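You operate a simulated robot arm through the tools that you are given. There is no shell and no other tool.

You are at the controls of a simulated robot arm. One attempt, no reset.

TASK
Change the brass bars from star to delta and shut the box lid.
Fine: As drawn inside the green box lid; the long bar goes on the low red table; leave the lid bolts out.

The check looks at the end state, three seconds after you hand in, the way a careful person would. Anything else that was tipped, shoved, dropped, spilled or broken makes it a failure. A push-on lid holds only when it is set on centred and level and pressed home; a screw cap is set on level and turned clockwise until tight.

THE ROBOT
A 6-joint arm with a fingered hand, fixed in place. Base frame: the origin is on the floor under the middle of its stand, x ahead of it, y to its left, z up. Units: cm, rad, N and s.
It reaches about 134.6 cm from its shoulder. Its first joint turns from -2.601 to 2.601 rad. Payload 3.5 kg.
The tool frame sits at the grasp point between the pads (the TCP): z along the fingers, y along the line on which they close. The tips reach 2.6 cm beyond it. The gripper opens to 13.2 cm; its body begins 7.3 cm behind the TCP. The gripper is a hand of 4 fingers: y runs from the thumb to the fingers, the wrist lies at [0, 0, -23.4] in the tool frame, and closing takes about 1.5 s.
Orientation is told as [roll, pitch, yaw] about the base's x, y, z axes, in that order, counted from this pose: with the fingers straight down and closing along the base's y, the tool's x points along the base's -x, its y along +y and its z along -z.

THE INTERFACE
- The arm moves only by the tool drive_tool. Its argument "plan" is a list of rows, each a list of 6 numbers: the shift along the tool's x, y, z in cm, then the turn, a rotation vector about the tool's x, y, z in rad. In form: [[dx, dy, dz, ax, ay, az], ...]. A call has 1 to 20 rows; each row shifts and turns the commanded pose from where the row before left it, along the tool's axes as they then stand. "claw" is the opening in per cent of the stroke, from 0 (shut) to 100 (fully open), set as the call begins (left out, the last holds). Each row takes 0.2 s and may step no farther than 5 cm and 0.15 rad from the row before; otherwise, or with a gripper value out of range, the whole call is refused. A pose out of reach is approached as far as the arm can. The call stops where the force on the tool passes 40 N (or 10 N more than at its start, if that is more) or the arm is blocked; 0.2 s more then pass. Each finger travels about 10.8 cm/s and halts on what it meets, pressing with about 28 N; the grip force reading is that of the motor and also rises with nothing between the fingers. The clock runs only during rows and for 0.2 s after the last one: add rows that do not move to give the fingers time. It gives the time, the measured TCP pose, the force on the tool (base axes), the opening and the grip force at its end, in the units of the frame above (readings bear some noise), with the torque about the TCP (base axes, N m) and any sound that the robot's microphone picked up.
- Cameras (640 x 400 px; columns grow to the right, rows downward): "scene" is fixed at [41.34, -48.91, 131.98]; the picture's right is [0.06, -1.00, 0.00], its down [-0.87, -0.05, -0.49] and it looks along [0.49, 0.03, -0.87] (base axes); focal length 270 px, centre (320, 200). "wrist" rides on the gripper at [6.8, 0.2, -9.7] in the tool frame; the picture's right is [-0.03, 1.00, 0.00], its down [-0.82, -0.02, -0.58] and it looks along [-0.58, -0.01, 0.82] (tool axes); focal length 270 px, centre (320, 200). There is no depth. A picture from a camera that has moved, and an enlarged one, comes with that camera's place and axes in the base frame and with its lens. The place of the scene camera against the robot may be out by one fixed shift of up to 2.5 cm in any direction.
- camera(camera): a new picture of that camera. The clock stands still meanwhile.
- move_column(by): slides the trunk up (or, below 0, down) by that many cm; the arm rides with it, the base frame stays. It gives what a move gives, with no picture.
- set_fingers(finger1, finger2, finger3, thumb_bend): sets how far each is bent, from 0 (flat) to 1 (curled in); at 0.3 the hand is open as for a grip, at 0.7 the pads meet at the TCP. One left out holds its place. A second passes; each finger stops where it meets its share of the squeeze, and holds until it gets a number again. A gripper value or a shape takes the hand back. It gives what a move gives, with no picture; readings hold the bend of each and the force on the fingers (four entries, about 0 where the hand has none), thumb and palm.
- set_grasp(shape): the hand has 4 fingers and takes this shape, open, in about a second: jaw (thumb against the fingers, like two jaws); tri (thumb and two fingers); tip (a fingertip pinch); poke (one finger out to press); point (the index stretched); flat (the hand flat); cup (the hand cupped); fist (a fist). The gripper value then closes the fingers along that shape, each until it touches; the sizes above hold for jaw. It gives what a move gives, with no picture.
- close_up(camera, box): a new picture of the part [left, top, right, bottom] of that camera's present view, enlarged. The clock stands still meanwhile.
- job_done(): hands the job in; it is judged then, once.

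Nothing tells you positions but the pictures and the camera data. Unless the task says otherwise, let go and move clear before handing in.

The tools are called after "Request:" as name(argument=value, ...) on one line, values as JSON. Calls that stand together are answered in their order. drive_tool: Moves the arm, as the interface text tells. Its arguments: {"type":"object","properties":{"plan":{"type":"array"},"claw":{"type":"number"}},"required":["plan"]} The other tools are called the same way: move_column (by) moves the trunk up or down; set_grasp (shape) gives the hand a shape; set_fingers (finger1, finger2, finger3, thumb_bend) moves the fingers one by one; camera (camera) takes a picture; close_up (camera, box) takes an enlarged picture of a part of a camera's view; job_done () hands the job in.

At the start:

```text
time: 0.0
eef_pos: [69.05, -41.86, 100.03]
tcp_rot: [-0.001, 0.0, 0.001]
ft_force: [0.1, -0.2, -0.5]
moment: [0.0, 0.0, 0.01]
grip_width: 13.16
finger_force: 0.1
shape: jaw
bend: [0.3, 0.3, 0.3, 0.3]
finger forces: [0.0, 0.0, 0.0, 0.0, 0.1, 0.0]
trunk travel left (down, up): [-89.9, 7.1]
```

scene: 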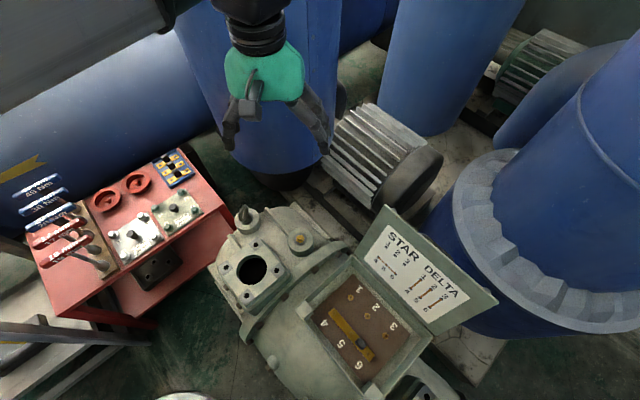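
wrist: 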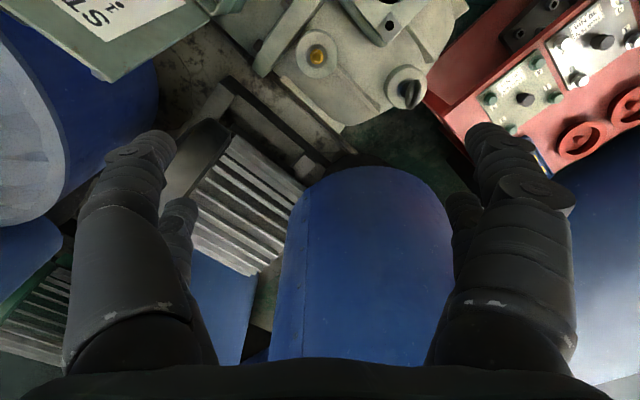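

The scene shows a motor with an open terminal box at centre (lid open with STAR/DELTA drawing) and a red table at left carrying tools, dishes and blocks. I'll look closer before moving.

Request:
close_up(camera="scene", box=[300, 200, 500, 400])

Request:
close_up(camera="scene", box=[0, 130, 240, 330])

Request:
close_up(camera="scene", box=[350, 210, 470, 330])

```text
2.00 times, centred on (400, 300) of scene
camera zoom: at [41.34, -48.91, 131.98], right [0.06, -1.0, 0.0], down [-0.87, -0.05, -0.49], along [0.49, 0.03, -0.87], focal length 539 px, centre (160, 0)
```

zoom: 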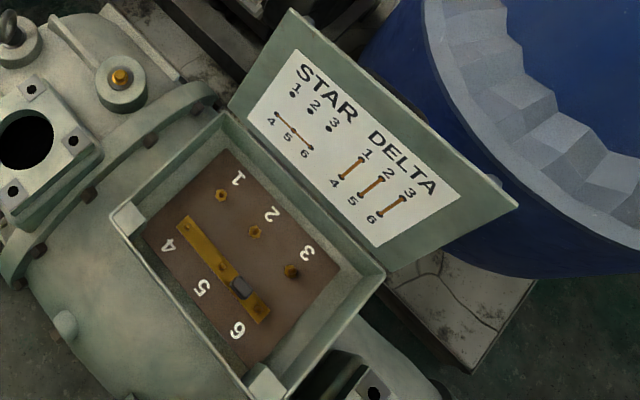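

```text
2.00 times, centred on (120, 230) of scene
camera zoom: at [41.34, -48.91, 131.98], right [0.06, -1.0, 0.0], down [-0.87, -0.05, -0.49], along [0.49, 0.03, -0.87], focal length 539 px, centre (720, 140)
```

zoom: 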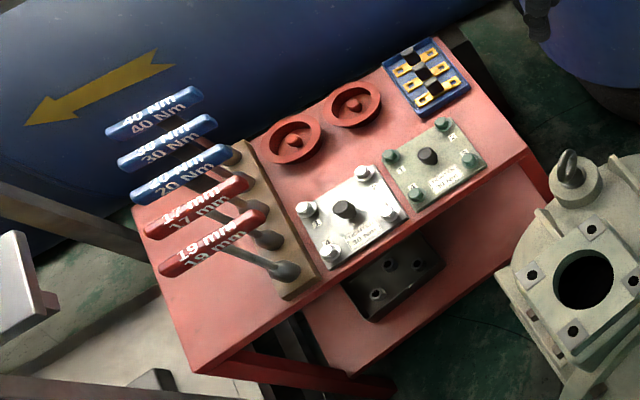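

```text
3.33 times, centred on (410, 270) of scene
camera zoom: at [41.34, -48.91, 131.98], right [0.06, -1.0, 0.0], down [-0.87, -0.05, -0.49], along [0.49, 0.03, -0.87], focal length 898 px, centre (20, -33)
```

zoom: 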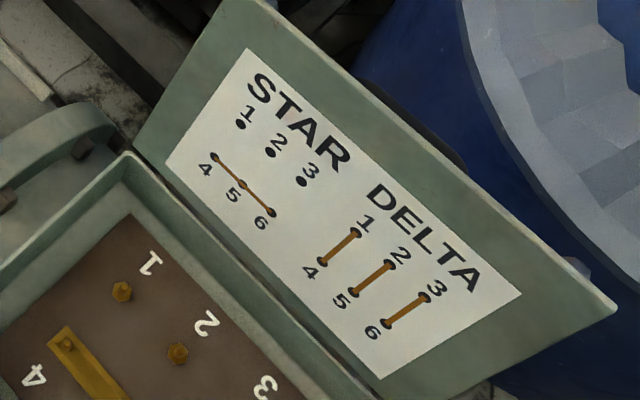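

Looking closer at the blue tray on the red table (three short brass bars), the terminals and the bar on 4-5-6.

Request:
close_up(camera="scene", box=[140, 140, 204, 180])

Request:
close_up(camera="scene", box=[310, 270, 422, 390])

Request:
close_up(camera="scene", box=[90, 180, 210, 310])

Request:
close_up(camera="wrist", box=[440, 0, 640, 180])

```text
10.00 times, centred on (172, 160) of scene
camera zoom: at [41.34, -48.91, 131.98], right [0.06, -1.0, 0.0], down [-0.87, -0.05, -0.49], along [0.49, 0.03, -0.87], focal length 2695 px, centre (1800, 600)
```

zoom: 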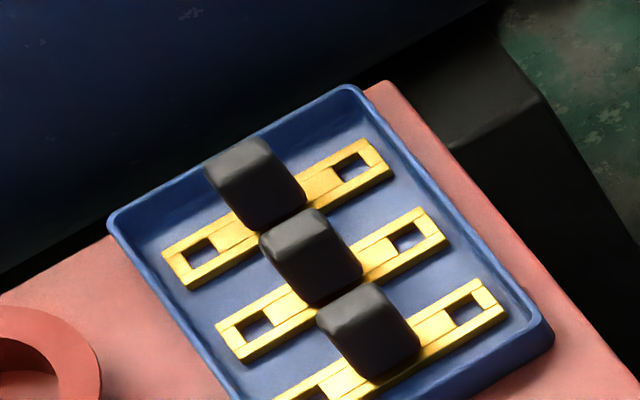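

```text
3.33 times, centred on (366, 330) of scene
camera zoom: at [41.34, -48.91, 131.98], right [0.06, -1.0, 0.0], down [-0.87, -0.05, -0.49], along [0.49, 0.03, -0.87], focal length 898 px, centre (167, -233)
```

zoom: 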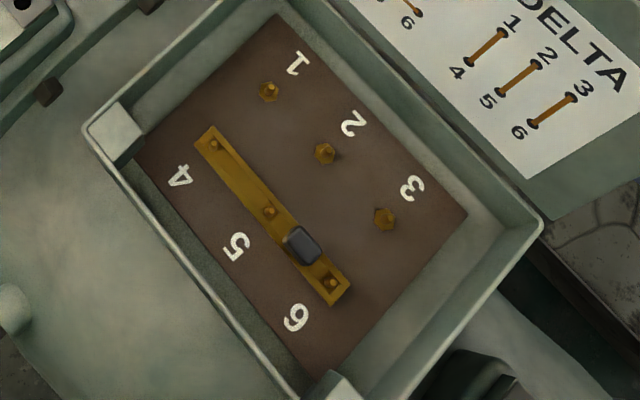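

```text
3.08 times, centred on (150, 245) of scene
camera zoom: at [41.34, -48.91, 131.98], right [0.06, -1.0, 0.0], down [-0.87, -0.05, -0.49], along [0.49, 0.03, -0.87], focal length 829 px, centre (843, 62)
```

zoom: 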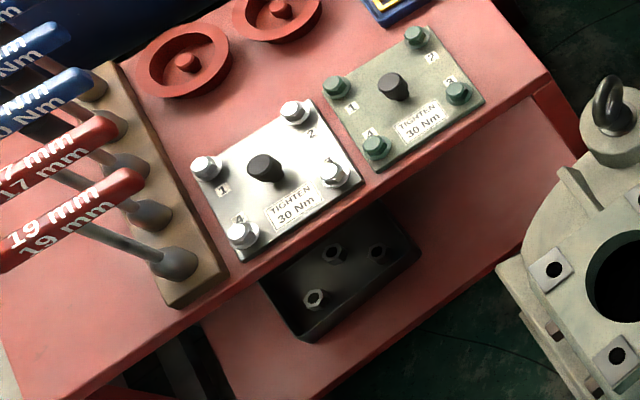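

```text
2.22 times, centred on (540, 90) of wrist
camera zoom: at [62.19, -41.74, 109.72], right [0.03, 1.0, 0.0], down [0.82, -0.02, 0.58], along [0.58, -0.01, -0.82], focal length 601 px, centre (-169, 444)
```

zoom: 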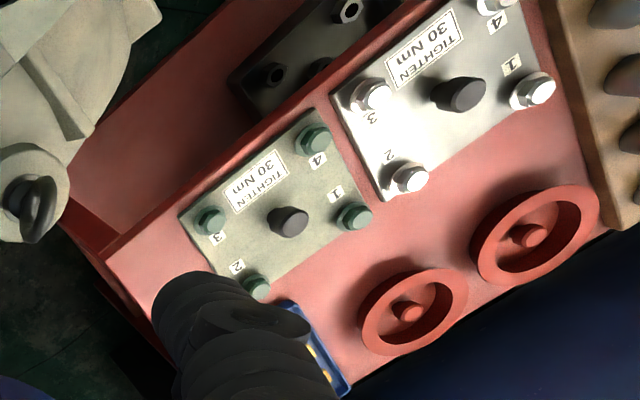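

The table's lower and upper red surfaces need a better look; the plug triangulates to about [68,-42,62], so the motor top is around z≈60. I'll shift the hand left in the air in steps to see the table with the wrist camera.

Request:
drive_tool(plan=[[4, 0, 0, 0, 0, 0], [4, 0, 0, 0, 0, 0], [0, 5, 0, 0, 0, 0], [0, 5, 0, 0, 0, 0], [0, 5, 0, 0, 0, 0], [0, 5, 0, 0, 0, 0], [0, 5, 0, 0, 0, 0]])

Request:
camera(camera="wrist")

Request:
camera(camera="scene")

```text
time: 1.6
eef_pos: [61.08, -16.71, 100.05]
tcp_rot: [-0.001, 0.001, -0.002]
ft_force: [-0.4, -0.8, -0.4]
moment: [0.0, 0.02, -0.01]
grip_width: 13.17
finger_force: 0.0
shape: jaw
bend: [0.3, 0.3, 0.3, 0.3]
finger forces: [0.0, 0.0, 0.0, 0.0, 0.0, 0.0]
out of reach, approached as far as the arm can: row 4
trunk travel left (down, up): [-89.9, 7.1]
```

```text
taken
camera wrist: at [54.14, -16.55, 109.72], right [0.03, 1.0, 0.0], down [0.82, -0.02, 0.58], along [0.58, -0.01, -0.82], focal length 270 px, centre (320, 200)
```

wrist: 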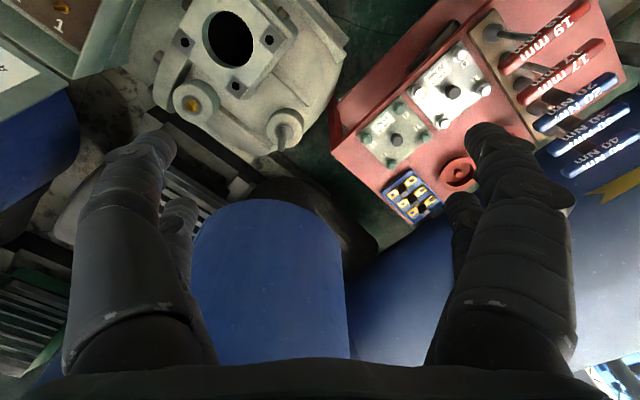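

```text
taken
```

scene: 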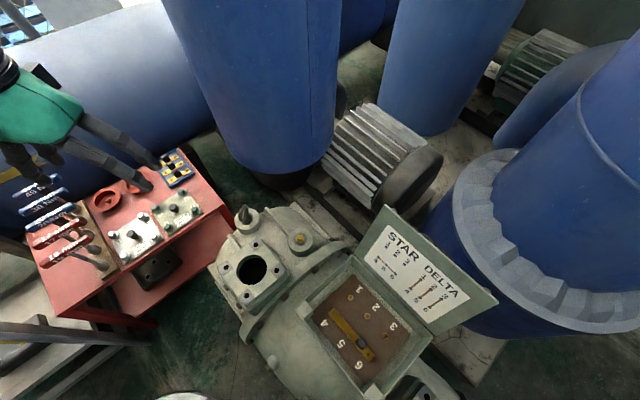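

Request:
close_up(camera="wrist", box=[320, 0, 640, 200])

Request:
close_up(camera="wrist", box=[360, 130, 488, 210])

Request:
close_up(camera="scene", box=[0, 280, 260, 400])

Request:
close_up(camera="scene", box=[0, 150, 240, 300])

```text
2.00 times, centred on (480, 100) of wrist
camera zoom: at [54.14, -16.55, 109.72], right [0.03, 1.0, 0.0], down [0.82, -0.02, 0.58], along [0.58, -0.01, -0.82], focal length 541 px, centre (0, 400)
```

zoom: 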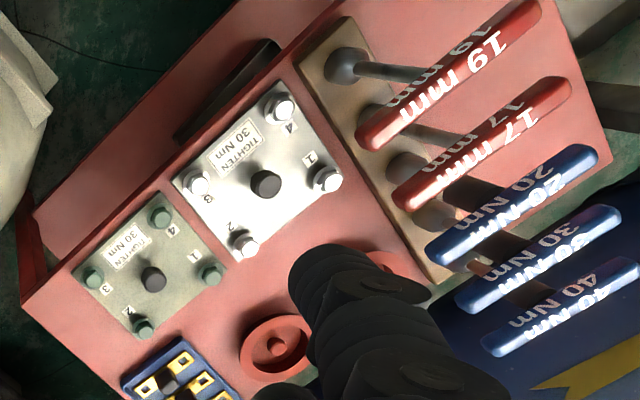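

```text
5.00 times, centred on (424, 170) of wrist
camera zoom: at [54.14, -16.55, 109.72], right [0.03, 1.0, 0.0], down [0.82, -0.02, 0.58], along [0.58, -0.01, -0.82], focal length 1351 px, centre (-200, 350)
```

zoom: 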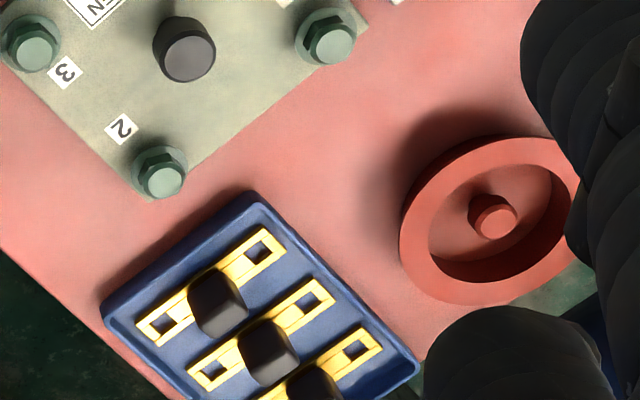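

```text
2.46 times, centred on (130, 340) of scene
camera zoom: at [41.34, -48.91, 131.98], right [0.06, -1.0, 0.0], down [-0.87, -0.05, -0.49], along [0.49, 0.03, -0.87], focal length 663 px, centre (788, -145)
```

zoom: 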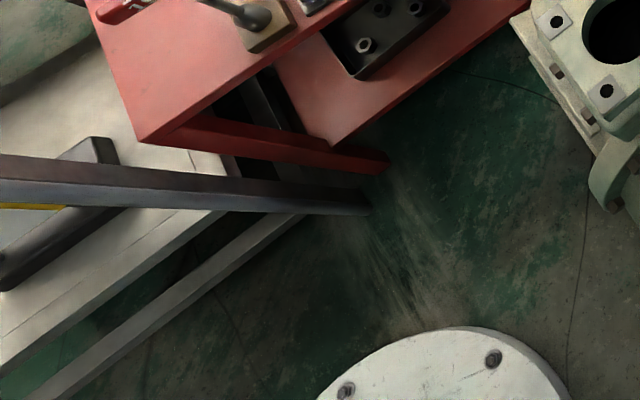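

```text
2.67 times, centred on (120, 225) of scene
camera zoom: at [41.34, -48.91, 131.98], right [0.06, -1.0, 0.0], down [-0.87, -0.05, -0.49], along [0.49, 0.03, -0.87], focal length 719 px, centre (853, 133)
```

zoom: 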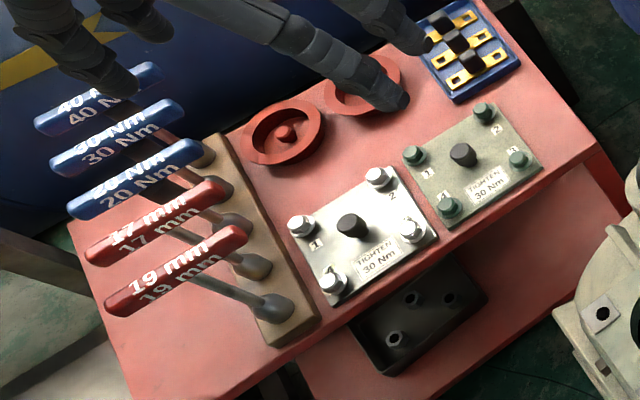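

The red table has one top (z≈50 cm) with a shelf below; the tray with three short bars sits at its far corner near [85,8]. Terminal box is near [47,-58]; I'll move over it with the hand yawed -45° to look inside.

Request:
drive_tool(plan=[[1.8, -4.4, 0, 0, 0, 0], [1.8, -4.4, 0, 0, 0, 0], [1.8, -4.4, 0, 0, 0, 0], [1.8, -4.4, 0, 0, 0, 0], [1.8, -4.4, 0, 0, 0, 0], [1.8, -4.4, 0, 0, 0, 0], [1.8, -4.4, 0, 0, 0, 0], [1.8, -4.4, 0, 0, 0, 0], [1.6, -4.1, 0, 0, 0, 0], [0, 0, 0, 0, 0, 0.131], [0, 0, 0, 0, 0, 0.131], [0, 0, 0, 0, 0, 0.131], [0, 0, 0, 0, 0, 0.131], [0, 0, 0, 0, 0, 0.131], [0, 0, 0, 0, 0, 0.131], [0, 0, 0, 0, 0, 0]])

Request:
camera(camera="wrist")

Request:
camera(camera="scene")

```text
time: 5.0
eef_pos: [45.09, -56.18, 100.01]
tcp_rot: [0.0, 0.0, -0.79]
ft_force: [-0.1, -0.5, 0.5]
moment: [0.03, -0.02, 0.0]
grip_width: 13.19
finger_force: 0.0
shape: jaw
bend: [0.3, 0.3, 0.3, 0.3]
finger forces: [0.0, 0.0, 0.1, 0.0, 0.0, 0.0]
out of reach, approached as far as the arm can: row 8
trunk travel left (down, up): [-89.9, 7.1]
```

```text
taken
camera wrist: at [40.28, -51.24, 109.72], right [0.73, 0.69, 0.0], down [0.56, -0.59, 0.58], along [0.4, -0.42, -0.82], focal length 270 px, centre (320, 200)
```

wrist: 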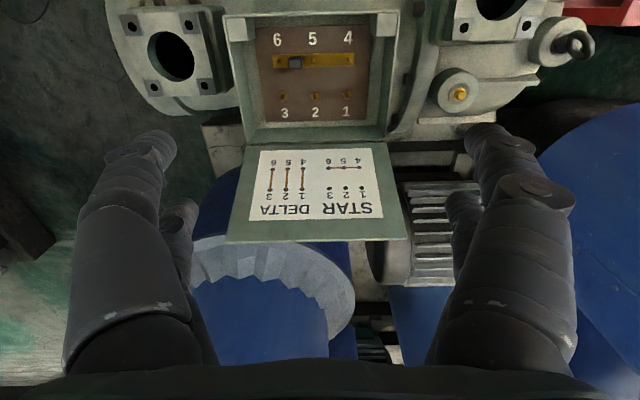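

```text
taken
```

scene: 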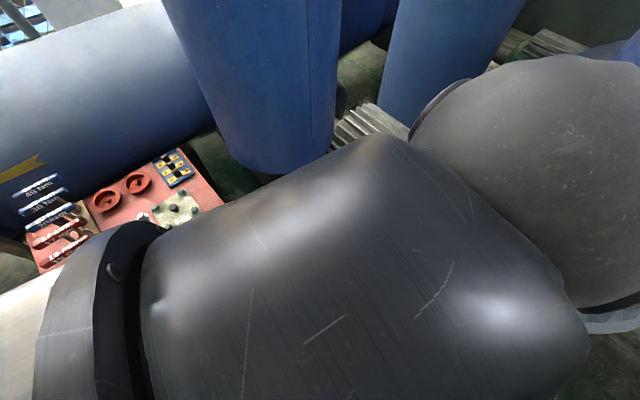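

Request:
close_up(camera="wrist", box=[220, 0, 412, 120])

Request:
close_up(camera="wrist", box=[200, 100, 440, 250])

```text
3.33 times, centred on (316, 60) of wrist
camera zoom: at [40.28, -51.24, 109.72], right [0.73, 0.69, 0.0], down [0.56, -0.59, 0.58], along [0.4, -0.42, -0.82], focal length 901 px, centre (333, 667)
```

zoom: 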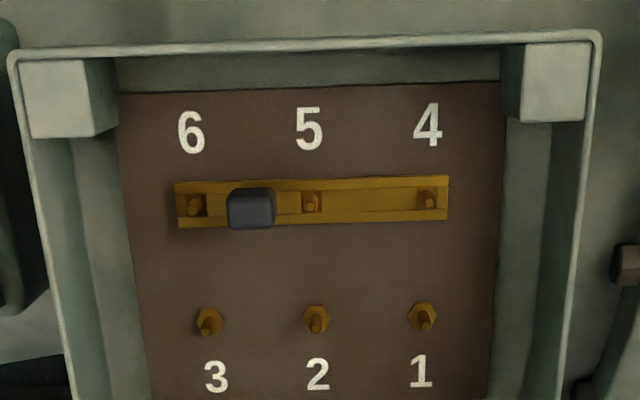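

```text
2.67 times, centred on (320, 175) of wrist
camera zoom: at [40.28, -51.24, 109.72], right [0.73, 0.69, 0.0], down [0.56, -0.59, 0.58], along [0.4, -0.42, -0.82], focal length 721 px, centre (320, 267)
```

zoom: 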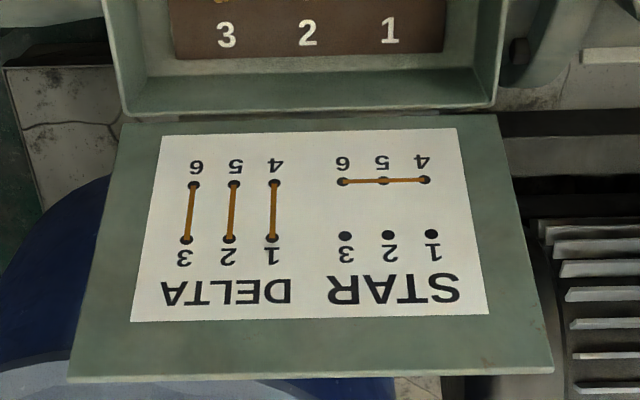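

The box is squarely aligned with this view; long bar on 4-5-6 with a grey knob between 5 and 6, lid leaning open on the 1-2-3 side. I'll lower with the trunk by 15 cm to triangulate.

Request:
move_column(by=-15)

Request:
camera(camera="wrist")

Request:
close_up(camera="wrist", box=[200, 0, 440, 150])

Request:
close_up(camera="wrist", box=[160, 130, 480, 330])

Request:
camera(camera="scene")

```text
time: 6.8
eef_pos: [45.14, -56.13, 85.0]
tcp_rot: [-0.001, 0.001, -0.787]
ft_force: [-0.1, -0.5, -0.1]
moment: [-0.01, -0.01, 0.0]
grip_width: 13.17
finger_force: 0.0
shape: jaw
bend: [0.3, 0.3, 0.3, 0.3]
finger forces: [0.0, 0.0, 0.0, 0.0, 0.1, 0.0]
trunk travel left (down, up): [-74.9, 22.1]
```

```text
taken
camera wrist: at [40.27, -51.24, 94.73], right [0.73, 0.69, 0.0], down [0.56, -0.59, 0.58], along [0.4, -0.42, -0.82], focal length 270 px, centre (320, 200)
```

wrist: 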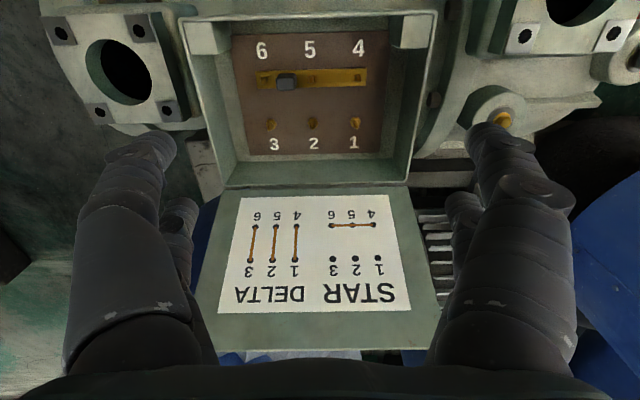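

```text
2.67 times, centred on (320, 75) of wrist
camera zoom: at [40.27, -51.24, 94.73], right [0.73, 0.69, 0.0], down [0.56, -0.59, 0.58], along [0.4, -0.42, -0.82], focal length 721 px, centre (320, 533)
```

zoom: 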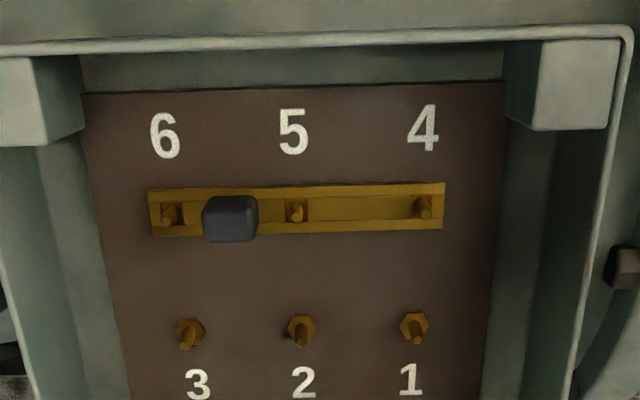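

```text
2.00 times, centred on (320, 230) of wrist
camera zoom: at [40.27, -51.24, 94.73], right [0.73, 0.69, 0.0], down [0.56, -0.59, 0.58], along [0.4, -0.42, -0.82], focal length 541 px, centre (320, 140)
```

zoom: 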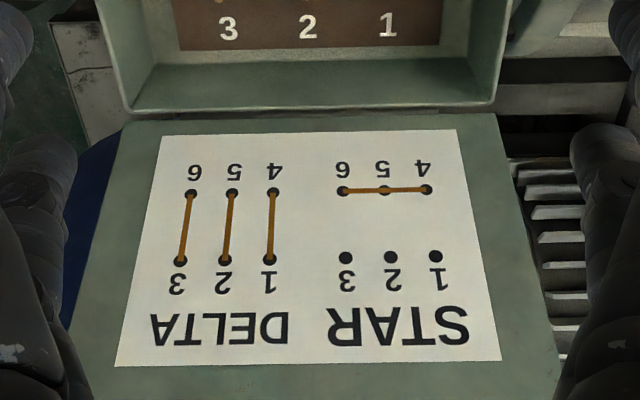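

```text
taken
```

scene: 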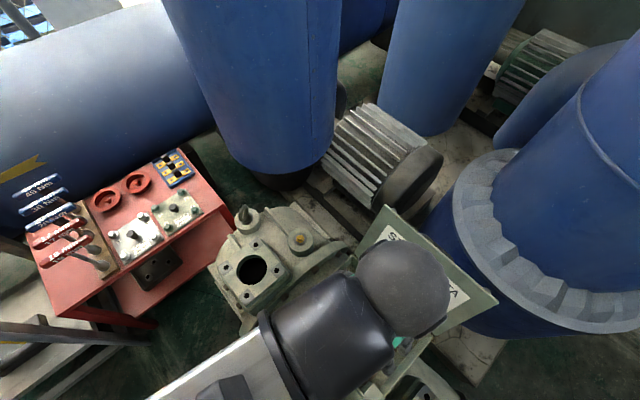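

The box: stud row 4-5-6 from ≈[48.9,-52.9] to [40.3,-61.3] at z≈58, pitch 6 cm, knob at ≈[42.4,-59.1]; rim z≈62, lid leaning 20° past vertical with top edge z≈81. Now I'll look at how the hand closes in different shapes, up here in free air.

Request:
drive_tool(plan=[[0, 0, 0, 0, 0, 0], [0, 0, 0, 0, 0, 0], [0, 0, 0, 0, 0, 0], [0, 0, 0, 0, 0, 0], [0, 0, 0, 0, 0, 0], [0, 0, 0, 0, 0, 0]], claw=18)

Request:
camera(camera="wrist")

Request:
set_grasp(shape="tip")

Request:
camera(camera="wrist")

Request:
drive_tool(plan=[[0, 0, 0, 0, 0, 0], [0, 0, 0, 0, 0, 0], [0, 0, 0, 0, 0, 0], [0, 0, 0, 0, 0, 0], [0, 0, 0, 0, 0, 0], [0, 0, 0, 0, 0, 0]], claw=18)

Request:
camera(camera="wrist")

```text
time: 8.2
eef_pos: [45.05, -56.1, 85.1]
tcp_rot: [0.001, 0.001, -0.787]
ft_force: [-0.6, -0.2, -0.9]
moment: [0.01, 0.01, 0.03]
grip_width: 2.42
finger_force: 0.1
shape: jaw
bend: [0.73, 0.73, 0.73, 0.7]
finger forces: [0.0, 0.1, 0.0, 0.1, 0.0, 0.0]
trunk travel left (down, up): [-74.9, 22.1]
```

```text
taken
camera wrist: at [40.27, -51.25, 94.72], right [0.73, 0.69, 0.0], down [0.56, -0.59, 0.58], along [0.4, -0.42, -0.82], focal length 270 px, centre (320, 200)
```

wrist: 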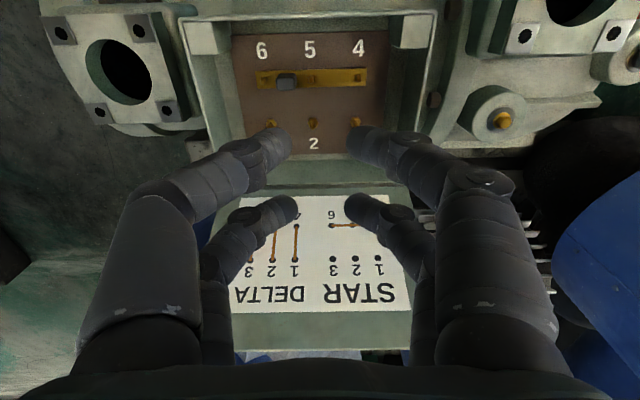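

```text
time: 9.1
eef_pos: [45.01, -56.17, 85.03]
tcp_rot: [0.001, 0.0, -0.788]
ft_force: [-0.3, 0.0, -0.3]
moment: [-0.05, -0.02, 0.02]
grip_width: 13.21
finger_force: 0.1
shape: tip
bend: [0.3, 0.3, 0.3, 0.3]
finger forces: [0.1, 0.1, 0.0, 0.0, 0.0, 0.0]
trunk travel left (down, up): [-74.9, 22.1]
```

```text
taken
camera wrist: at [40.27, -51.25, 94.72], right [0.73, 0.69, 0.0], down [0.56, -0.59, 0.58], along [0.4, -0.42, -0.82], focal length 270 px, centre (320, 200)
```

wrist: 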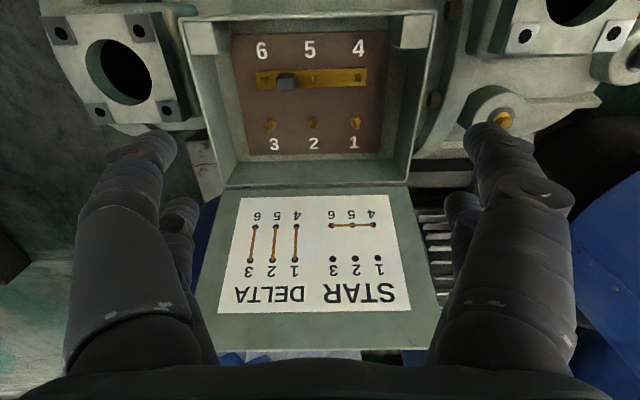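

```text
time: 10.4
eef_pos: [44.96, -56.19, 85.01]
tcp_rot: [0.0, 0.001, -0.786]
ft_force: [1.0, 0.3, 0.2]
moment: [0.0, -0.02, 0.0]
grip_width: 2.4
finger_force: 0.0
shape: tip
bend: [0.73, 0.73, 0.73, 0.7]
finger forces: [0.0, 0.1, 0.0, 0.1, 0.0, 0.0]
trunk travel left (down, up): [-74.9, 22.1]
```

```text
taken
camera wrist: at [40.27, -51.25, 94.72], right [0.73, 0.69, 0.0], down [0.56, -0.59, 0.58], along [0.4, -0.42, -0.82], focal length 270 px, centre (320, 200)
```

wrist: 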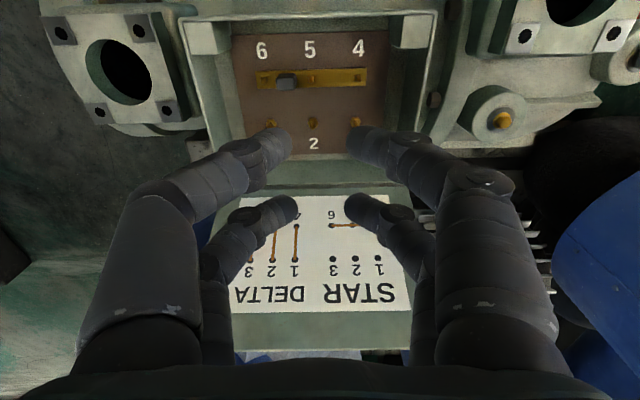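

All shapes so far close the four fingers alike (two per side). Let me see which finger is which, still in free air.

Request:
set_fingers(finger1=0.7, finger2=0.3, finger3=0.1, thumb_bend=0.5)

Request:
camera(camera="wrist")

Request:
set_grasp(shape="tri")

Request:
camera(camera="wrist")

Request:
drive_tool(plan=[[0, 0, 0, 0, 0, 0], [0, 0, 0, 0, 0, 0], [0, 0, 0, 0, 0, 0], [0, 0, 0, 0, 0, 0], [0, 0, 0, 0, 0, 0], [0, 0, 0, 0, 0, 0]], claw=18)

Request:
camera(camera="wrist")

```text
time: 11.4
eef_pos: [44.91, -56.12, 84.99]
tcp_rot: [0.0, 0.001, -0.788]
ft_force: [0.3, 0.4, 0.9]
moment: [0.0, -0.01, -0.02]
grip_width: 3.39
finger_force: 0.1
shape: fingers
bend: [0.7, 0.3, 0.1, 0.5]
finger forces: [0.0, 0.0, 0.0, 0.0, 0.0, 0.1]
trunk travel left (down, up): [-74.9, 22.1]
```

```text
taken
camera wrist: at [40.27, -51.25, 94.72], right [0.73, 0.69, 0.0], down [0.56, -0.59, 0.58], along [0.4, -0.42, -0.82], focal length 270 px, centre (320, 200)
```

wrist: 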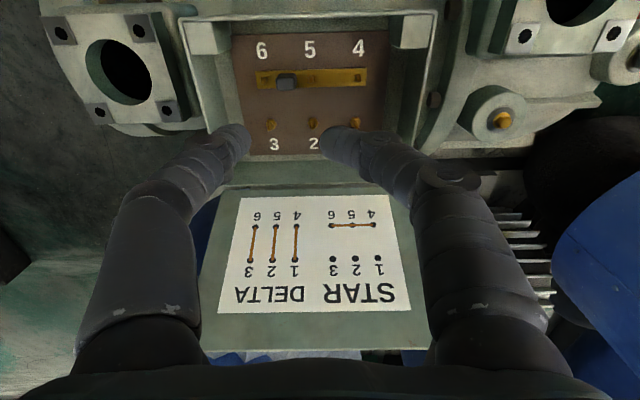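

```text
time: 12.3
eef_pos: [45.03, -56.15, 85.06]
tcp_rot: [0.0, 0.0, -0.788]
ft_force: [0.7, 0.2, -0.2]
moment: [0.01, 0.01, 0.0]
grip_width: 13.2
finger_force: 0.0
shape: tri
bend: [0.3, 0.3, 0.3, 0.3]
finger forces: [0.0, 0.1, 0.0, 0.0, 0.0, 0.1]
trunk travel left (down, up): [-74.9, 22.1]
```

```text
taken
camera wrist: at [40.27, -51.25, 94.72], right [0.73, 0.69, 0.0], down [0.56, -0.59, 0.58], along [0.4, -0.42, -0.82], focal length 270 px, centre (320, 200)
```

wrist: 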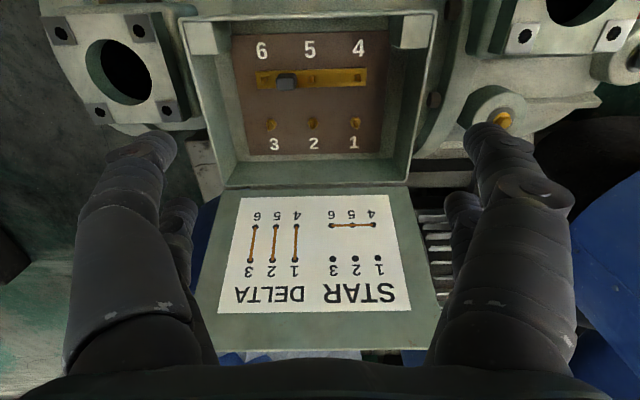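

```text
time: 13.8
eef_pos: [45.02, -56.19, 84.95]
tcp_rot: [0.001, 0.001, -0.785]
ft_force: [0.6, -0.5, 0.1]
moment: [0.0, 0.01, 0.0]
grip_width: 2.41
finger_force: 0.1
shape: tri
bend: [0.73, 0.73, 0.73, 0.7]
finger forces: [0.1, 0.0, 0.1, 0.1, 0.0, 0.0]
trunk travel left (down, up): [-74.9, 22.1]
```

```text
taken
camera wrist: at [40.27, -51.25, 94.72], right [0.73, 0.69, 0.0], down [0.56, -0.59, 0.58], along [0.4, -0.42, -0.82], focal length 270 px, centre (320, 200)
```

wrist: 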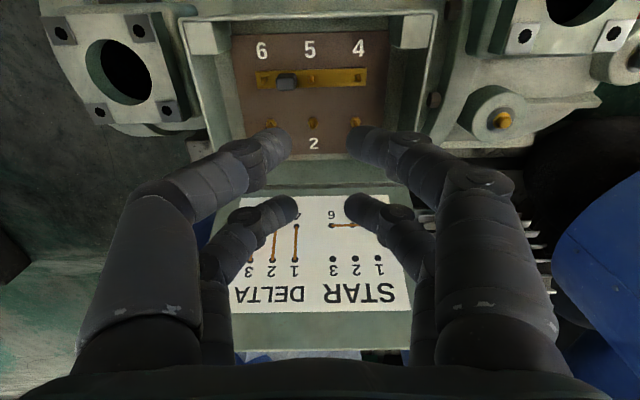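

Request:
set_fingers(finger1=0.68, finger2=0.5, finger3=0.0, thumb_bend=0.68)

Request:
camera(camera="wrist")

Request:
set_fingers(finger1=0.3, finger2=0.0, finger3=0.6, thumb_bend=0.3)

Request:
camera(camera="wrist")

```text
time: 14.8
eef_pos: [45.0, -56.14, 85.05]
tcp_rot: [0.0, -0.001, -0.787]
ft_force: [0.7, -0.7, -0.2]
moment: [0.01, -0.01, -0.02]
grip_width: 0.72
finger_force: 0.2
shape: fingers
bend: [0.68, 0.5, 0.0, 0.68]
finger forces: [0.0, 0.0, 0.0, 0.0, 0.0, 0.1]
trunk travel left (down, up): [-74.9, 22.1]
```

```text
taken
camera wrist: at [40.27, -51.25, 94.72], right [0.73, 0.69, 0.0], down [0.56, -0.59, 0.58], along [0.4, -0.42, -0.82], focal length 270 px, centre (320, 200)
```

wrist: 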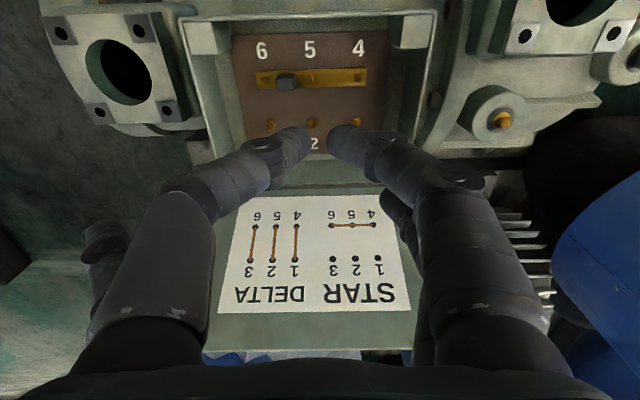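

```text
time: 15.8
eef_pos: [45.03, -56.09, 85.16]
tcp_rot: [0.001, 0.001, -0.787]
ft_force: [0.7, 0.2, 0.8]
moment: [0.03, -0.02, -0.01]
grip_width: 13.22
finger_force: 0.1
shape: fingers
bend: [0.3, 0.0, 0.6, 0.3]
finger forces: [0.0, 0.1, 0.0, 0.0, 0.0, 0.1]
trunk travel left (down, up): [-74.9, 22.1]
```

```text
taken
camera wrist: at [40.27, -51.25, 94.72], right [0.73, 0.69, 0.0], down [0.56, -0.59, 0.58], along [0.4, -0.42, -0.82], focal length 270 px, centre (320, 200)
```

wrist: 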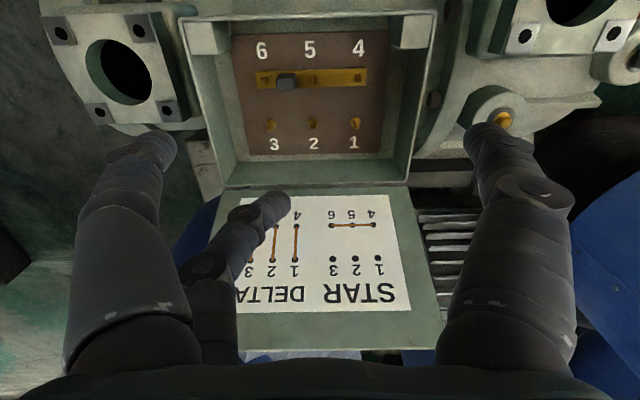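

Near pair is thumb (left) and finger1 (right); far pair is finger3 (left) and finger2 (right). Now I'll go down and back a bit to see the knob and studs close up.

Request:
set_grasp(shape="jaw")

Request:
drive_tool(plan=[[1.8, -0.9, 3.6, 0, 0, 0], [1.8, -0.9, 3.6, 0, 0, 0], [1.8, -0.9, 3.6, 0, 0, 0], [1.7, -0.8, 3.6, 0, 0, 0], [0, 0, 0, 0, 0, 0]])

Request:
camera(camera="wrist")

Request:
close_up(camera="wrist", box=[240, 150, 400, 250])

Request:
close_up(camera="wrist", box=[160, 50, 480, 250])

```text
time: 16.6
eef_pos: [44.94, -56.1, 85.09]
tcp_rot: [0.001, 0.0, -0.786]
ft_force: [0.6, 0.5, 1.2]
moment: [0.0, 0.0, 0.0]
grip_width: 13.21
finger_force: 0.0
shape: jaw
bend: [0.3, 0.3, 0.3, 0.3]
finger forces: [0.0, 0.0, 0.0, 0.1, 0.0, 0.0]
trunk travel left (down, up): [-74.9, 22.1]
```

```text
time: 17.9
eef_pos: [37.68, -53.71, 85.11]
tcp_rot: [0.0, 0.0, -0.787]
ft_force: [-0.2, 0.4, 1.0]
moment: [-0.02, -0.01, 0.0]
grip_width: 13.22
finger_force: 0.1
shape: jaw
bend: [0.3, 0.3, 0.3, 0.3]
finger forces: [0.0, 0.0, 0.0, 0.0, 0.1, 0.0]
out of reach, approached as far as the arm can: row 1, 2, 3, 4
trunk travel left (down, up): [-74.9, 22.1]
```

```text
taken
camera wrist: at [32.97, -48.88, 94.73], right [0.73, 0.69, 0.0], down [0.56, -0.59, 0.58], along [0.4, -0.42, -0.82], focal length 270 px, centre (320, 200)
```

wrist: 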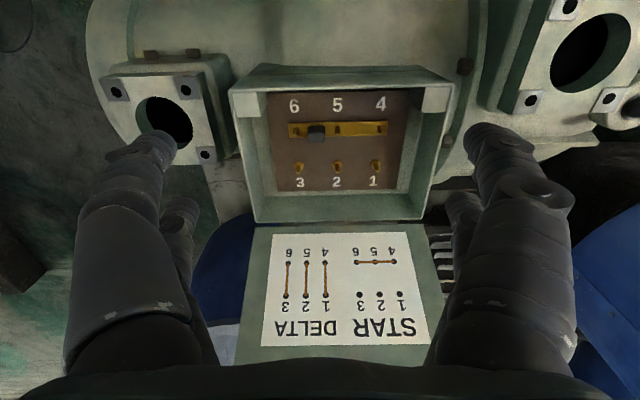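

```text
4.00 times, centred on (320, 200) of wrist
camera zoom: at [32.97, -48.88, 94.73], right [0.73, 0.69, 0.0], down [0.56, -0.59, 0.58], along [0.4, -0.42, -0.82], focal length 1081 px, centre (320, 200)
```

zoom: 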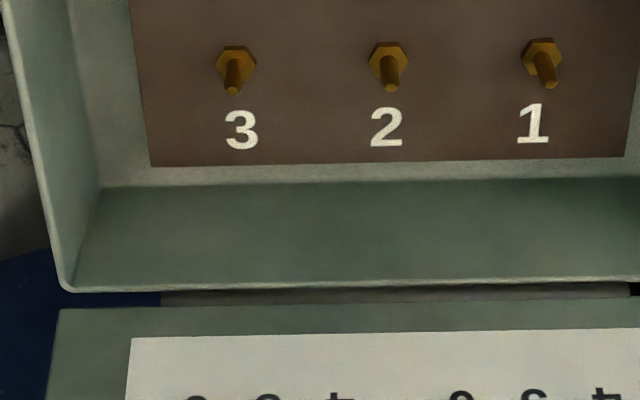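

```text
2.00 times, centred on (320, 150) of wrist
camera zoom: at [32.97, -48.88, 94.73], right [0.73, 0.69, 0.0], down [0.56, -0.59, 0.58], along [0.4, -0.42, -0.82], focal length 541 px, centre (320, 300)
```

zoom: 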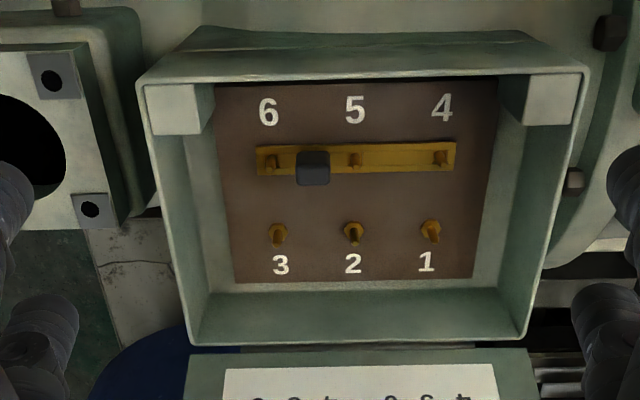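

The arm itself wouldn't go lower here, so height must come from the trunk. I'll check the pose is steady, then lower the trunk.

Request:
drive_tool(plan=[[0, 0, 0, 0, 0, 0], [0, 0, 0, 0, 0, 0]])

Request:
move_column(by=-12)

Request:
camera(camera="wrist")

Request:
close_up(camera="wrist", box=[200, 100, 440, 250])

```text
time: 18.4
eef_pos: [37.67, -53.75, 84.92]
tcp_rot: [0.0, 0.0, -0.787]
ft_force: [-0.2, -0.5, 0.1]
moment: [0.02, 0.0, -0.04]
grip_width: 13.21
finger_force: 0.1
shape: jaw
bend: [0.3, 0.3, 0.3, 0.3]
finger forces: [0.0, 0.1, 0.0, 0.0, 0.0, 0.0]
trunk travel left (down, up): [-74.9, 22.1]
```

```text
time: 19.9
eef_pos: [37.7, -53.8, 73.05]
tcp_rot: [-0.001, 0.001, -0.785]
ft_force: [-0.2, -0.2, 0.7]
moment: [-0.01, 0.02, 0.03]
grip_width: 13.17
finger_force: 0.0
shape: jaw
bend: [0.3, 0.3, 0.3, 0.3]
finger forces: [0.0, 0.0, 0.1, 0.0, 0.0, 0.1]
trunk travel left (down, up): [-62.9, 34.1]
```

```text
taken
camera wrist: at [32.98, -48.89, 82.73], right [0.73, 0.69, 0.0], down [0.56, -0.59, 0.58], along [0.4, -0.42, -0.82], focal length 270 px, centre (320, 200)
```

wrist: 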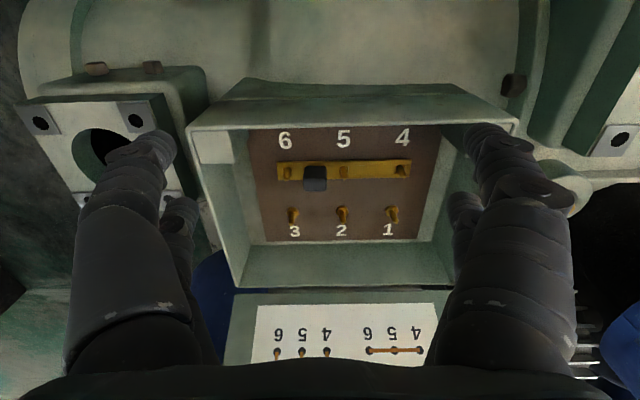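

```text
2.67 times, centred on (320, 175) of wrist
camera zoom: at [32.98, -48.89, 82.73], right [0.73, 0.69, 0.0], down [0.56, -0.59, 0.58], along [0.4, -0.42, -0.82], focal length 721 px, centre (320, 267)
```

zoom: 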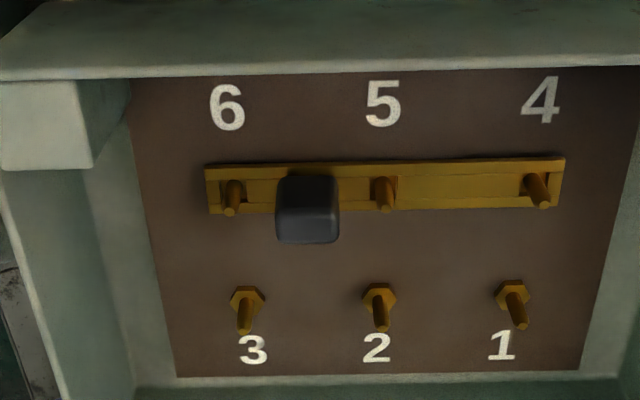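

Good close view. Pins' tips are about z≈58.6, row 4–6 from [49.0,-53.2] to [40.5,-61.6], knob centre ≈[42.6,-59.5]; box yaw ≈ -0.795. I want a magnified look at the knob to gauge its height.

Request:
close_up(camera="wrist", box=[270, 145, 366, 205])

Request:
close_up(camera="wrist", box=[330, 145, 426, 205])

Request:
camera(camera="scene")

```text
6.67 times, centred on (318, 175) of wrist
camera zoom: at [32.98, -48.89, 82.73], right [0.73, 0.69, 0.0], down [0.56, -0.59, 0.58], along [0.4, -0.42, -0.82], focal length 1802 px, centre (333, 367)
```

zoom: 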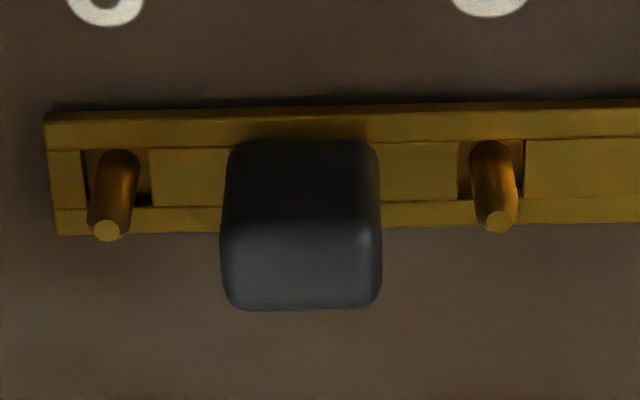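

```text
6.67 times, centred on (378, 175) of wrist
camera zoom: at [32.98, -48.89, 82.73], right [0.73, 0.69, 0.0], down [0.56, -0.59, 0.58], along [0.4, -0.42, -0.82], focal length 1802 px, centre (-67, 367)
```

zoom: 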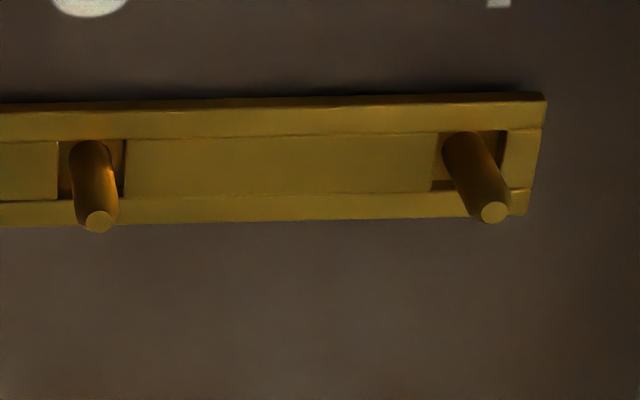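

```text
taken
```

scene: 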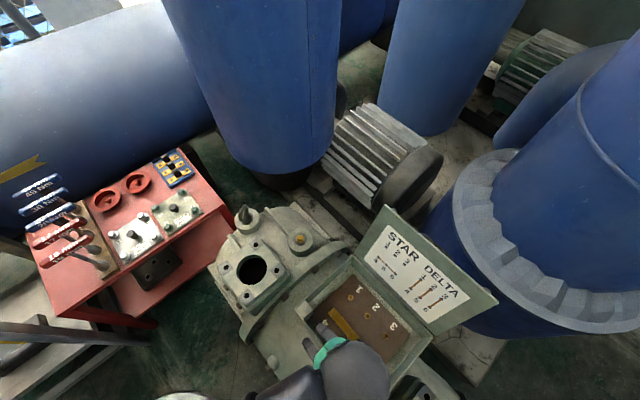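

Knob is about 2.35 cm along the bar, 1.5 across and 2.7 tall; top ≈ z 60, i.e. 1.4 cm above the pins. I'll move above the knob so that the near finger pair straddles it along the bar, then narrow the fingers.

Request:
drive_tool(plan=[[-3.1, -0.2, 0, 0, 0, 0.009], [-3.1, -0.2, 0, 0, 0, 0], [-3.1, -0.2, 0, 0, 0, 0], [0, 0, 0, 0, 0, 0], [0, 0, 0, 0, 0, 0], [0, 0, 0, 0, 0, 0]], claw=35)

Request:
move_column(by=-8)

Request:
camera(camera="wrist")

Request:
close_up(camera="wrist", box=[240, 60, 400, 160])

```text
time: 21.4
eef_pos: [43.86, -60.6, 73.07]
tcp_rot: [0.001, 0.001, -0.797]
ft_force: [1.0, -0.1, -0.3]
moment: [0.03, 0.03, 0.02]
grip_width: 4.66
finger_force: 0.0
shape: jaw
bend: [0.73, 0.73, 0.73, 0.7]
finger forces: [0.0, 0.1, 0.0, 0.0, 0.1, 0.0]
trunk travel left (down, up): [-62.9, 34.1]
```

```text
time: 22.5
eef_pos: [44.03, -60.55, 65.13]
tcp_rot: [-0.001, -0.001, -0.795]
ft_force: [0.2, -0.7, -0.4]
moment: [0.02, -0.02, 0.01]
grip_width: 4.66
finger_force: 0.0
shape: jaw
bend: [0.73, 0.73, 0.73, 0.7]
finger forces: [0.1, 0.0, 0.0, 0.0, 0.1, 0.0]
trunk travel left (down, up): [-54.9, 42.1]
```

```text
taken
camera wrist: at [39.28, -55.68, 74.72], right [0.73, 0.68, 0.0], down [0.56, -0.6, 0.58], along [0.39, -0.42, -0.82], focal length 270 px, centre (320, 200)
```

wrist: 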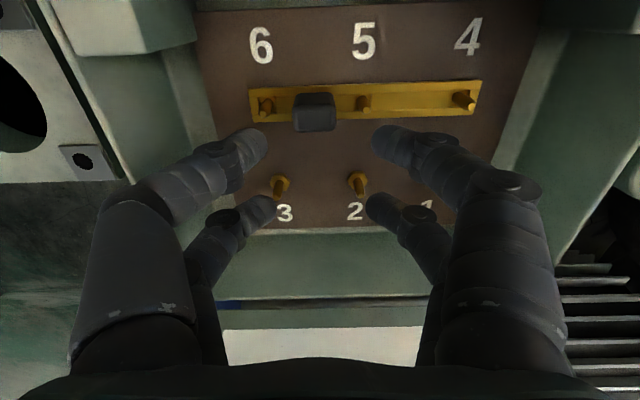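

```text
4.00 times, centred on (320, 110) of wrist
camera zoom: at [39.28, -55.68, 74.72], right [0.73, 0.68, 0.0], down [0.56, -0.6, 0.58], along [0.39, -0.42, -0.82], focal length 1081 px, centre (320, 560)
```

zoom: 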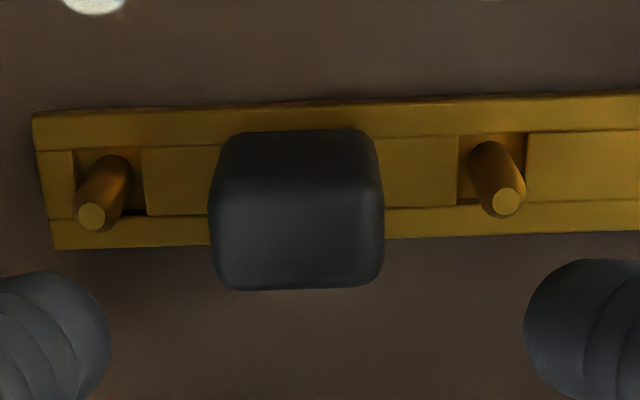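

The knob sits at tool offset (1.8,-0.2), close to the finger pair line at x≈2. I'll nudge, lower to z≈61.2 and look.

Request:
drive_tool(plan=[[-0.2, -0.18, 0, 0, 0, 0], [0, 0, 0, 0, 0, 0], [0, 0, 0, 0, 0, 0]], claw=30)

Request:
move_column(by=-3.8)

Request:
camera(camera="wrist")

Request:
close_up(camera="wrist", box=[200, 60, 440, 210])

```text
time: 23.3
eef_pos: [43.95, -60.84, 64.92]
tcp_rot: [-0.001, 0.0, -0.796]
ft_force: [-1.4, 1.2, -0.6]
moment: [0.0, 0.01, 0.03]
grip_width: 4.0
finger_force: 0.0
shape: jaw
bend: [0.73, 0.73, 0.73, 0.7]
finger forces: [0.0, 0.0, 0.0, 0.1, 0.0, 0.0]
trunk travel left (down, up): [-54.9, 42.1]
```

```text
time: 24.1
eef_pos: [43.69, -60.83, 61.32]
tcp_rot: [-0.003, -0.001, -0.796]
ft_force: [-0.4, -6.3, 27.7]
moment: [-0.34, 1.04, 0.23]
grip_width: 2.59
finger_force: 3.8
shape: jaw
bend: [0.75, 0.61, 0.61, 0.72]
finger forces: [0.0, 0.0, 0.0, 0.0, 28.0, 0.1]
trunk travel left (down, up): [-51.1, 45.9]
```

```text
taken
camera wrist: at [39.16, -55.87, 71.08], right [0.73, 0.68, 0.0], down [0.56, -0.6, 0.58], along [0.39, -0.42, -0.82], focal length 270 px, centre (320, 200)
```

wrist: 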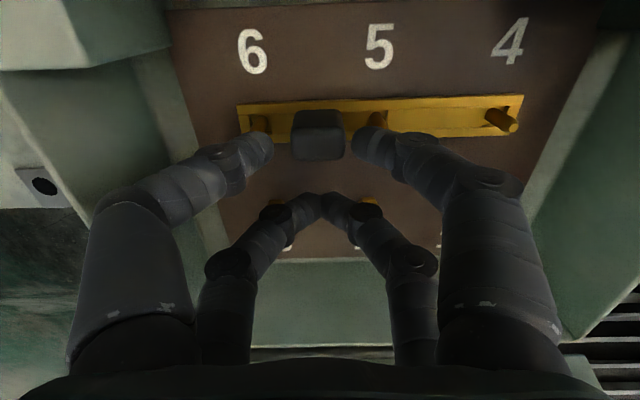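

```text
2.67 times, centred on (320, 135) of wrist
camera zoom: at [39.16, -55.87, 71.08], right [0.73, 0.68, 0.0], down [0.56, -0.6, 0.58], along [0.39, -0.42, -0.82], focal length 721 px, centre (320, 373)
```

zoom: 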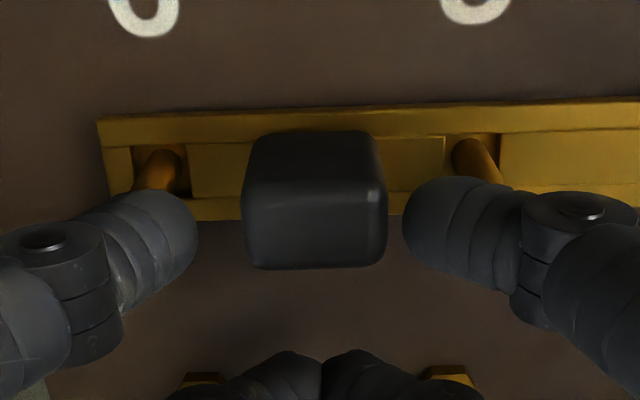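

The tips met something (28 N on the thumb, probably pin 6); I'll raise 1 cm at once and reassess.

Request:
move_column(by=1.0)

Request:
camera(camera="wrist")

Request:
close_up(camera="wrist", box=[200, 60, 440, 210])

```text
time: 24.7
eef_pos: [44.01, -60.89, 62.27]
tcp_rot: [-0.002, 0.0, -0.794]
ft_force: [0.3, 0.2, -0.5]
moment: [0.03, -0.05, -0.01]
grip_width: 1.52
finger_force: 27.7
shape: jaw
bend: [0.75, 0.61, 0.61, 0.72]
finger forces: [21.5, 0.1, 0.0, 0.0, 21.5, 0.0]
trunk travel left (down, up): [-52.1, 44.9]
```

```text
taken
camera wrist: at [39.24, -55.89, 71.91], right [0.73, 0.68, 0.0], down [0.56, -0.6, 0.58], along [0.39, -0.42, -0.82], focal length 270 px, centre (320, 200)
```

wrist: 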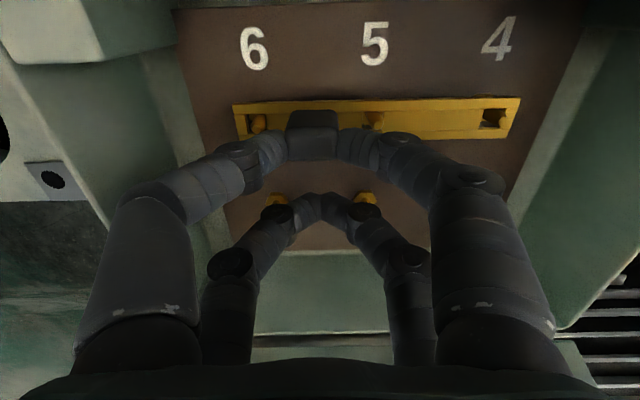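

```text
2.67 times, centred on (320, 135) of wrist
camera zoom: at [39.24, -55.89, 71.91], right [0.73, 0.68, 0.0], down [0.56, -0.6, 0.58], along [0.39, -0.42, -0.82], focal length 721 px, centre (320, 373)
```

zoom: 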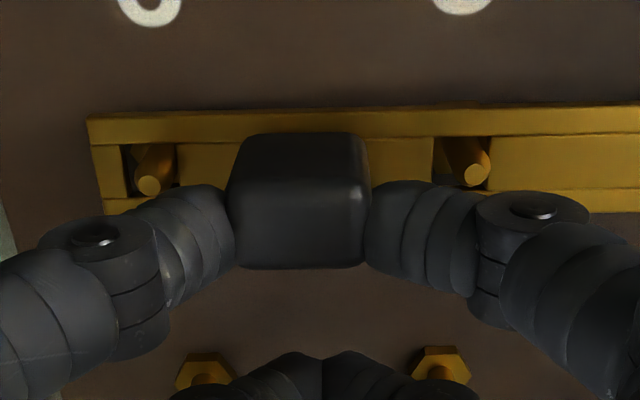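

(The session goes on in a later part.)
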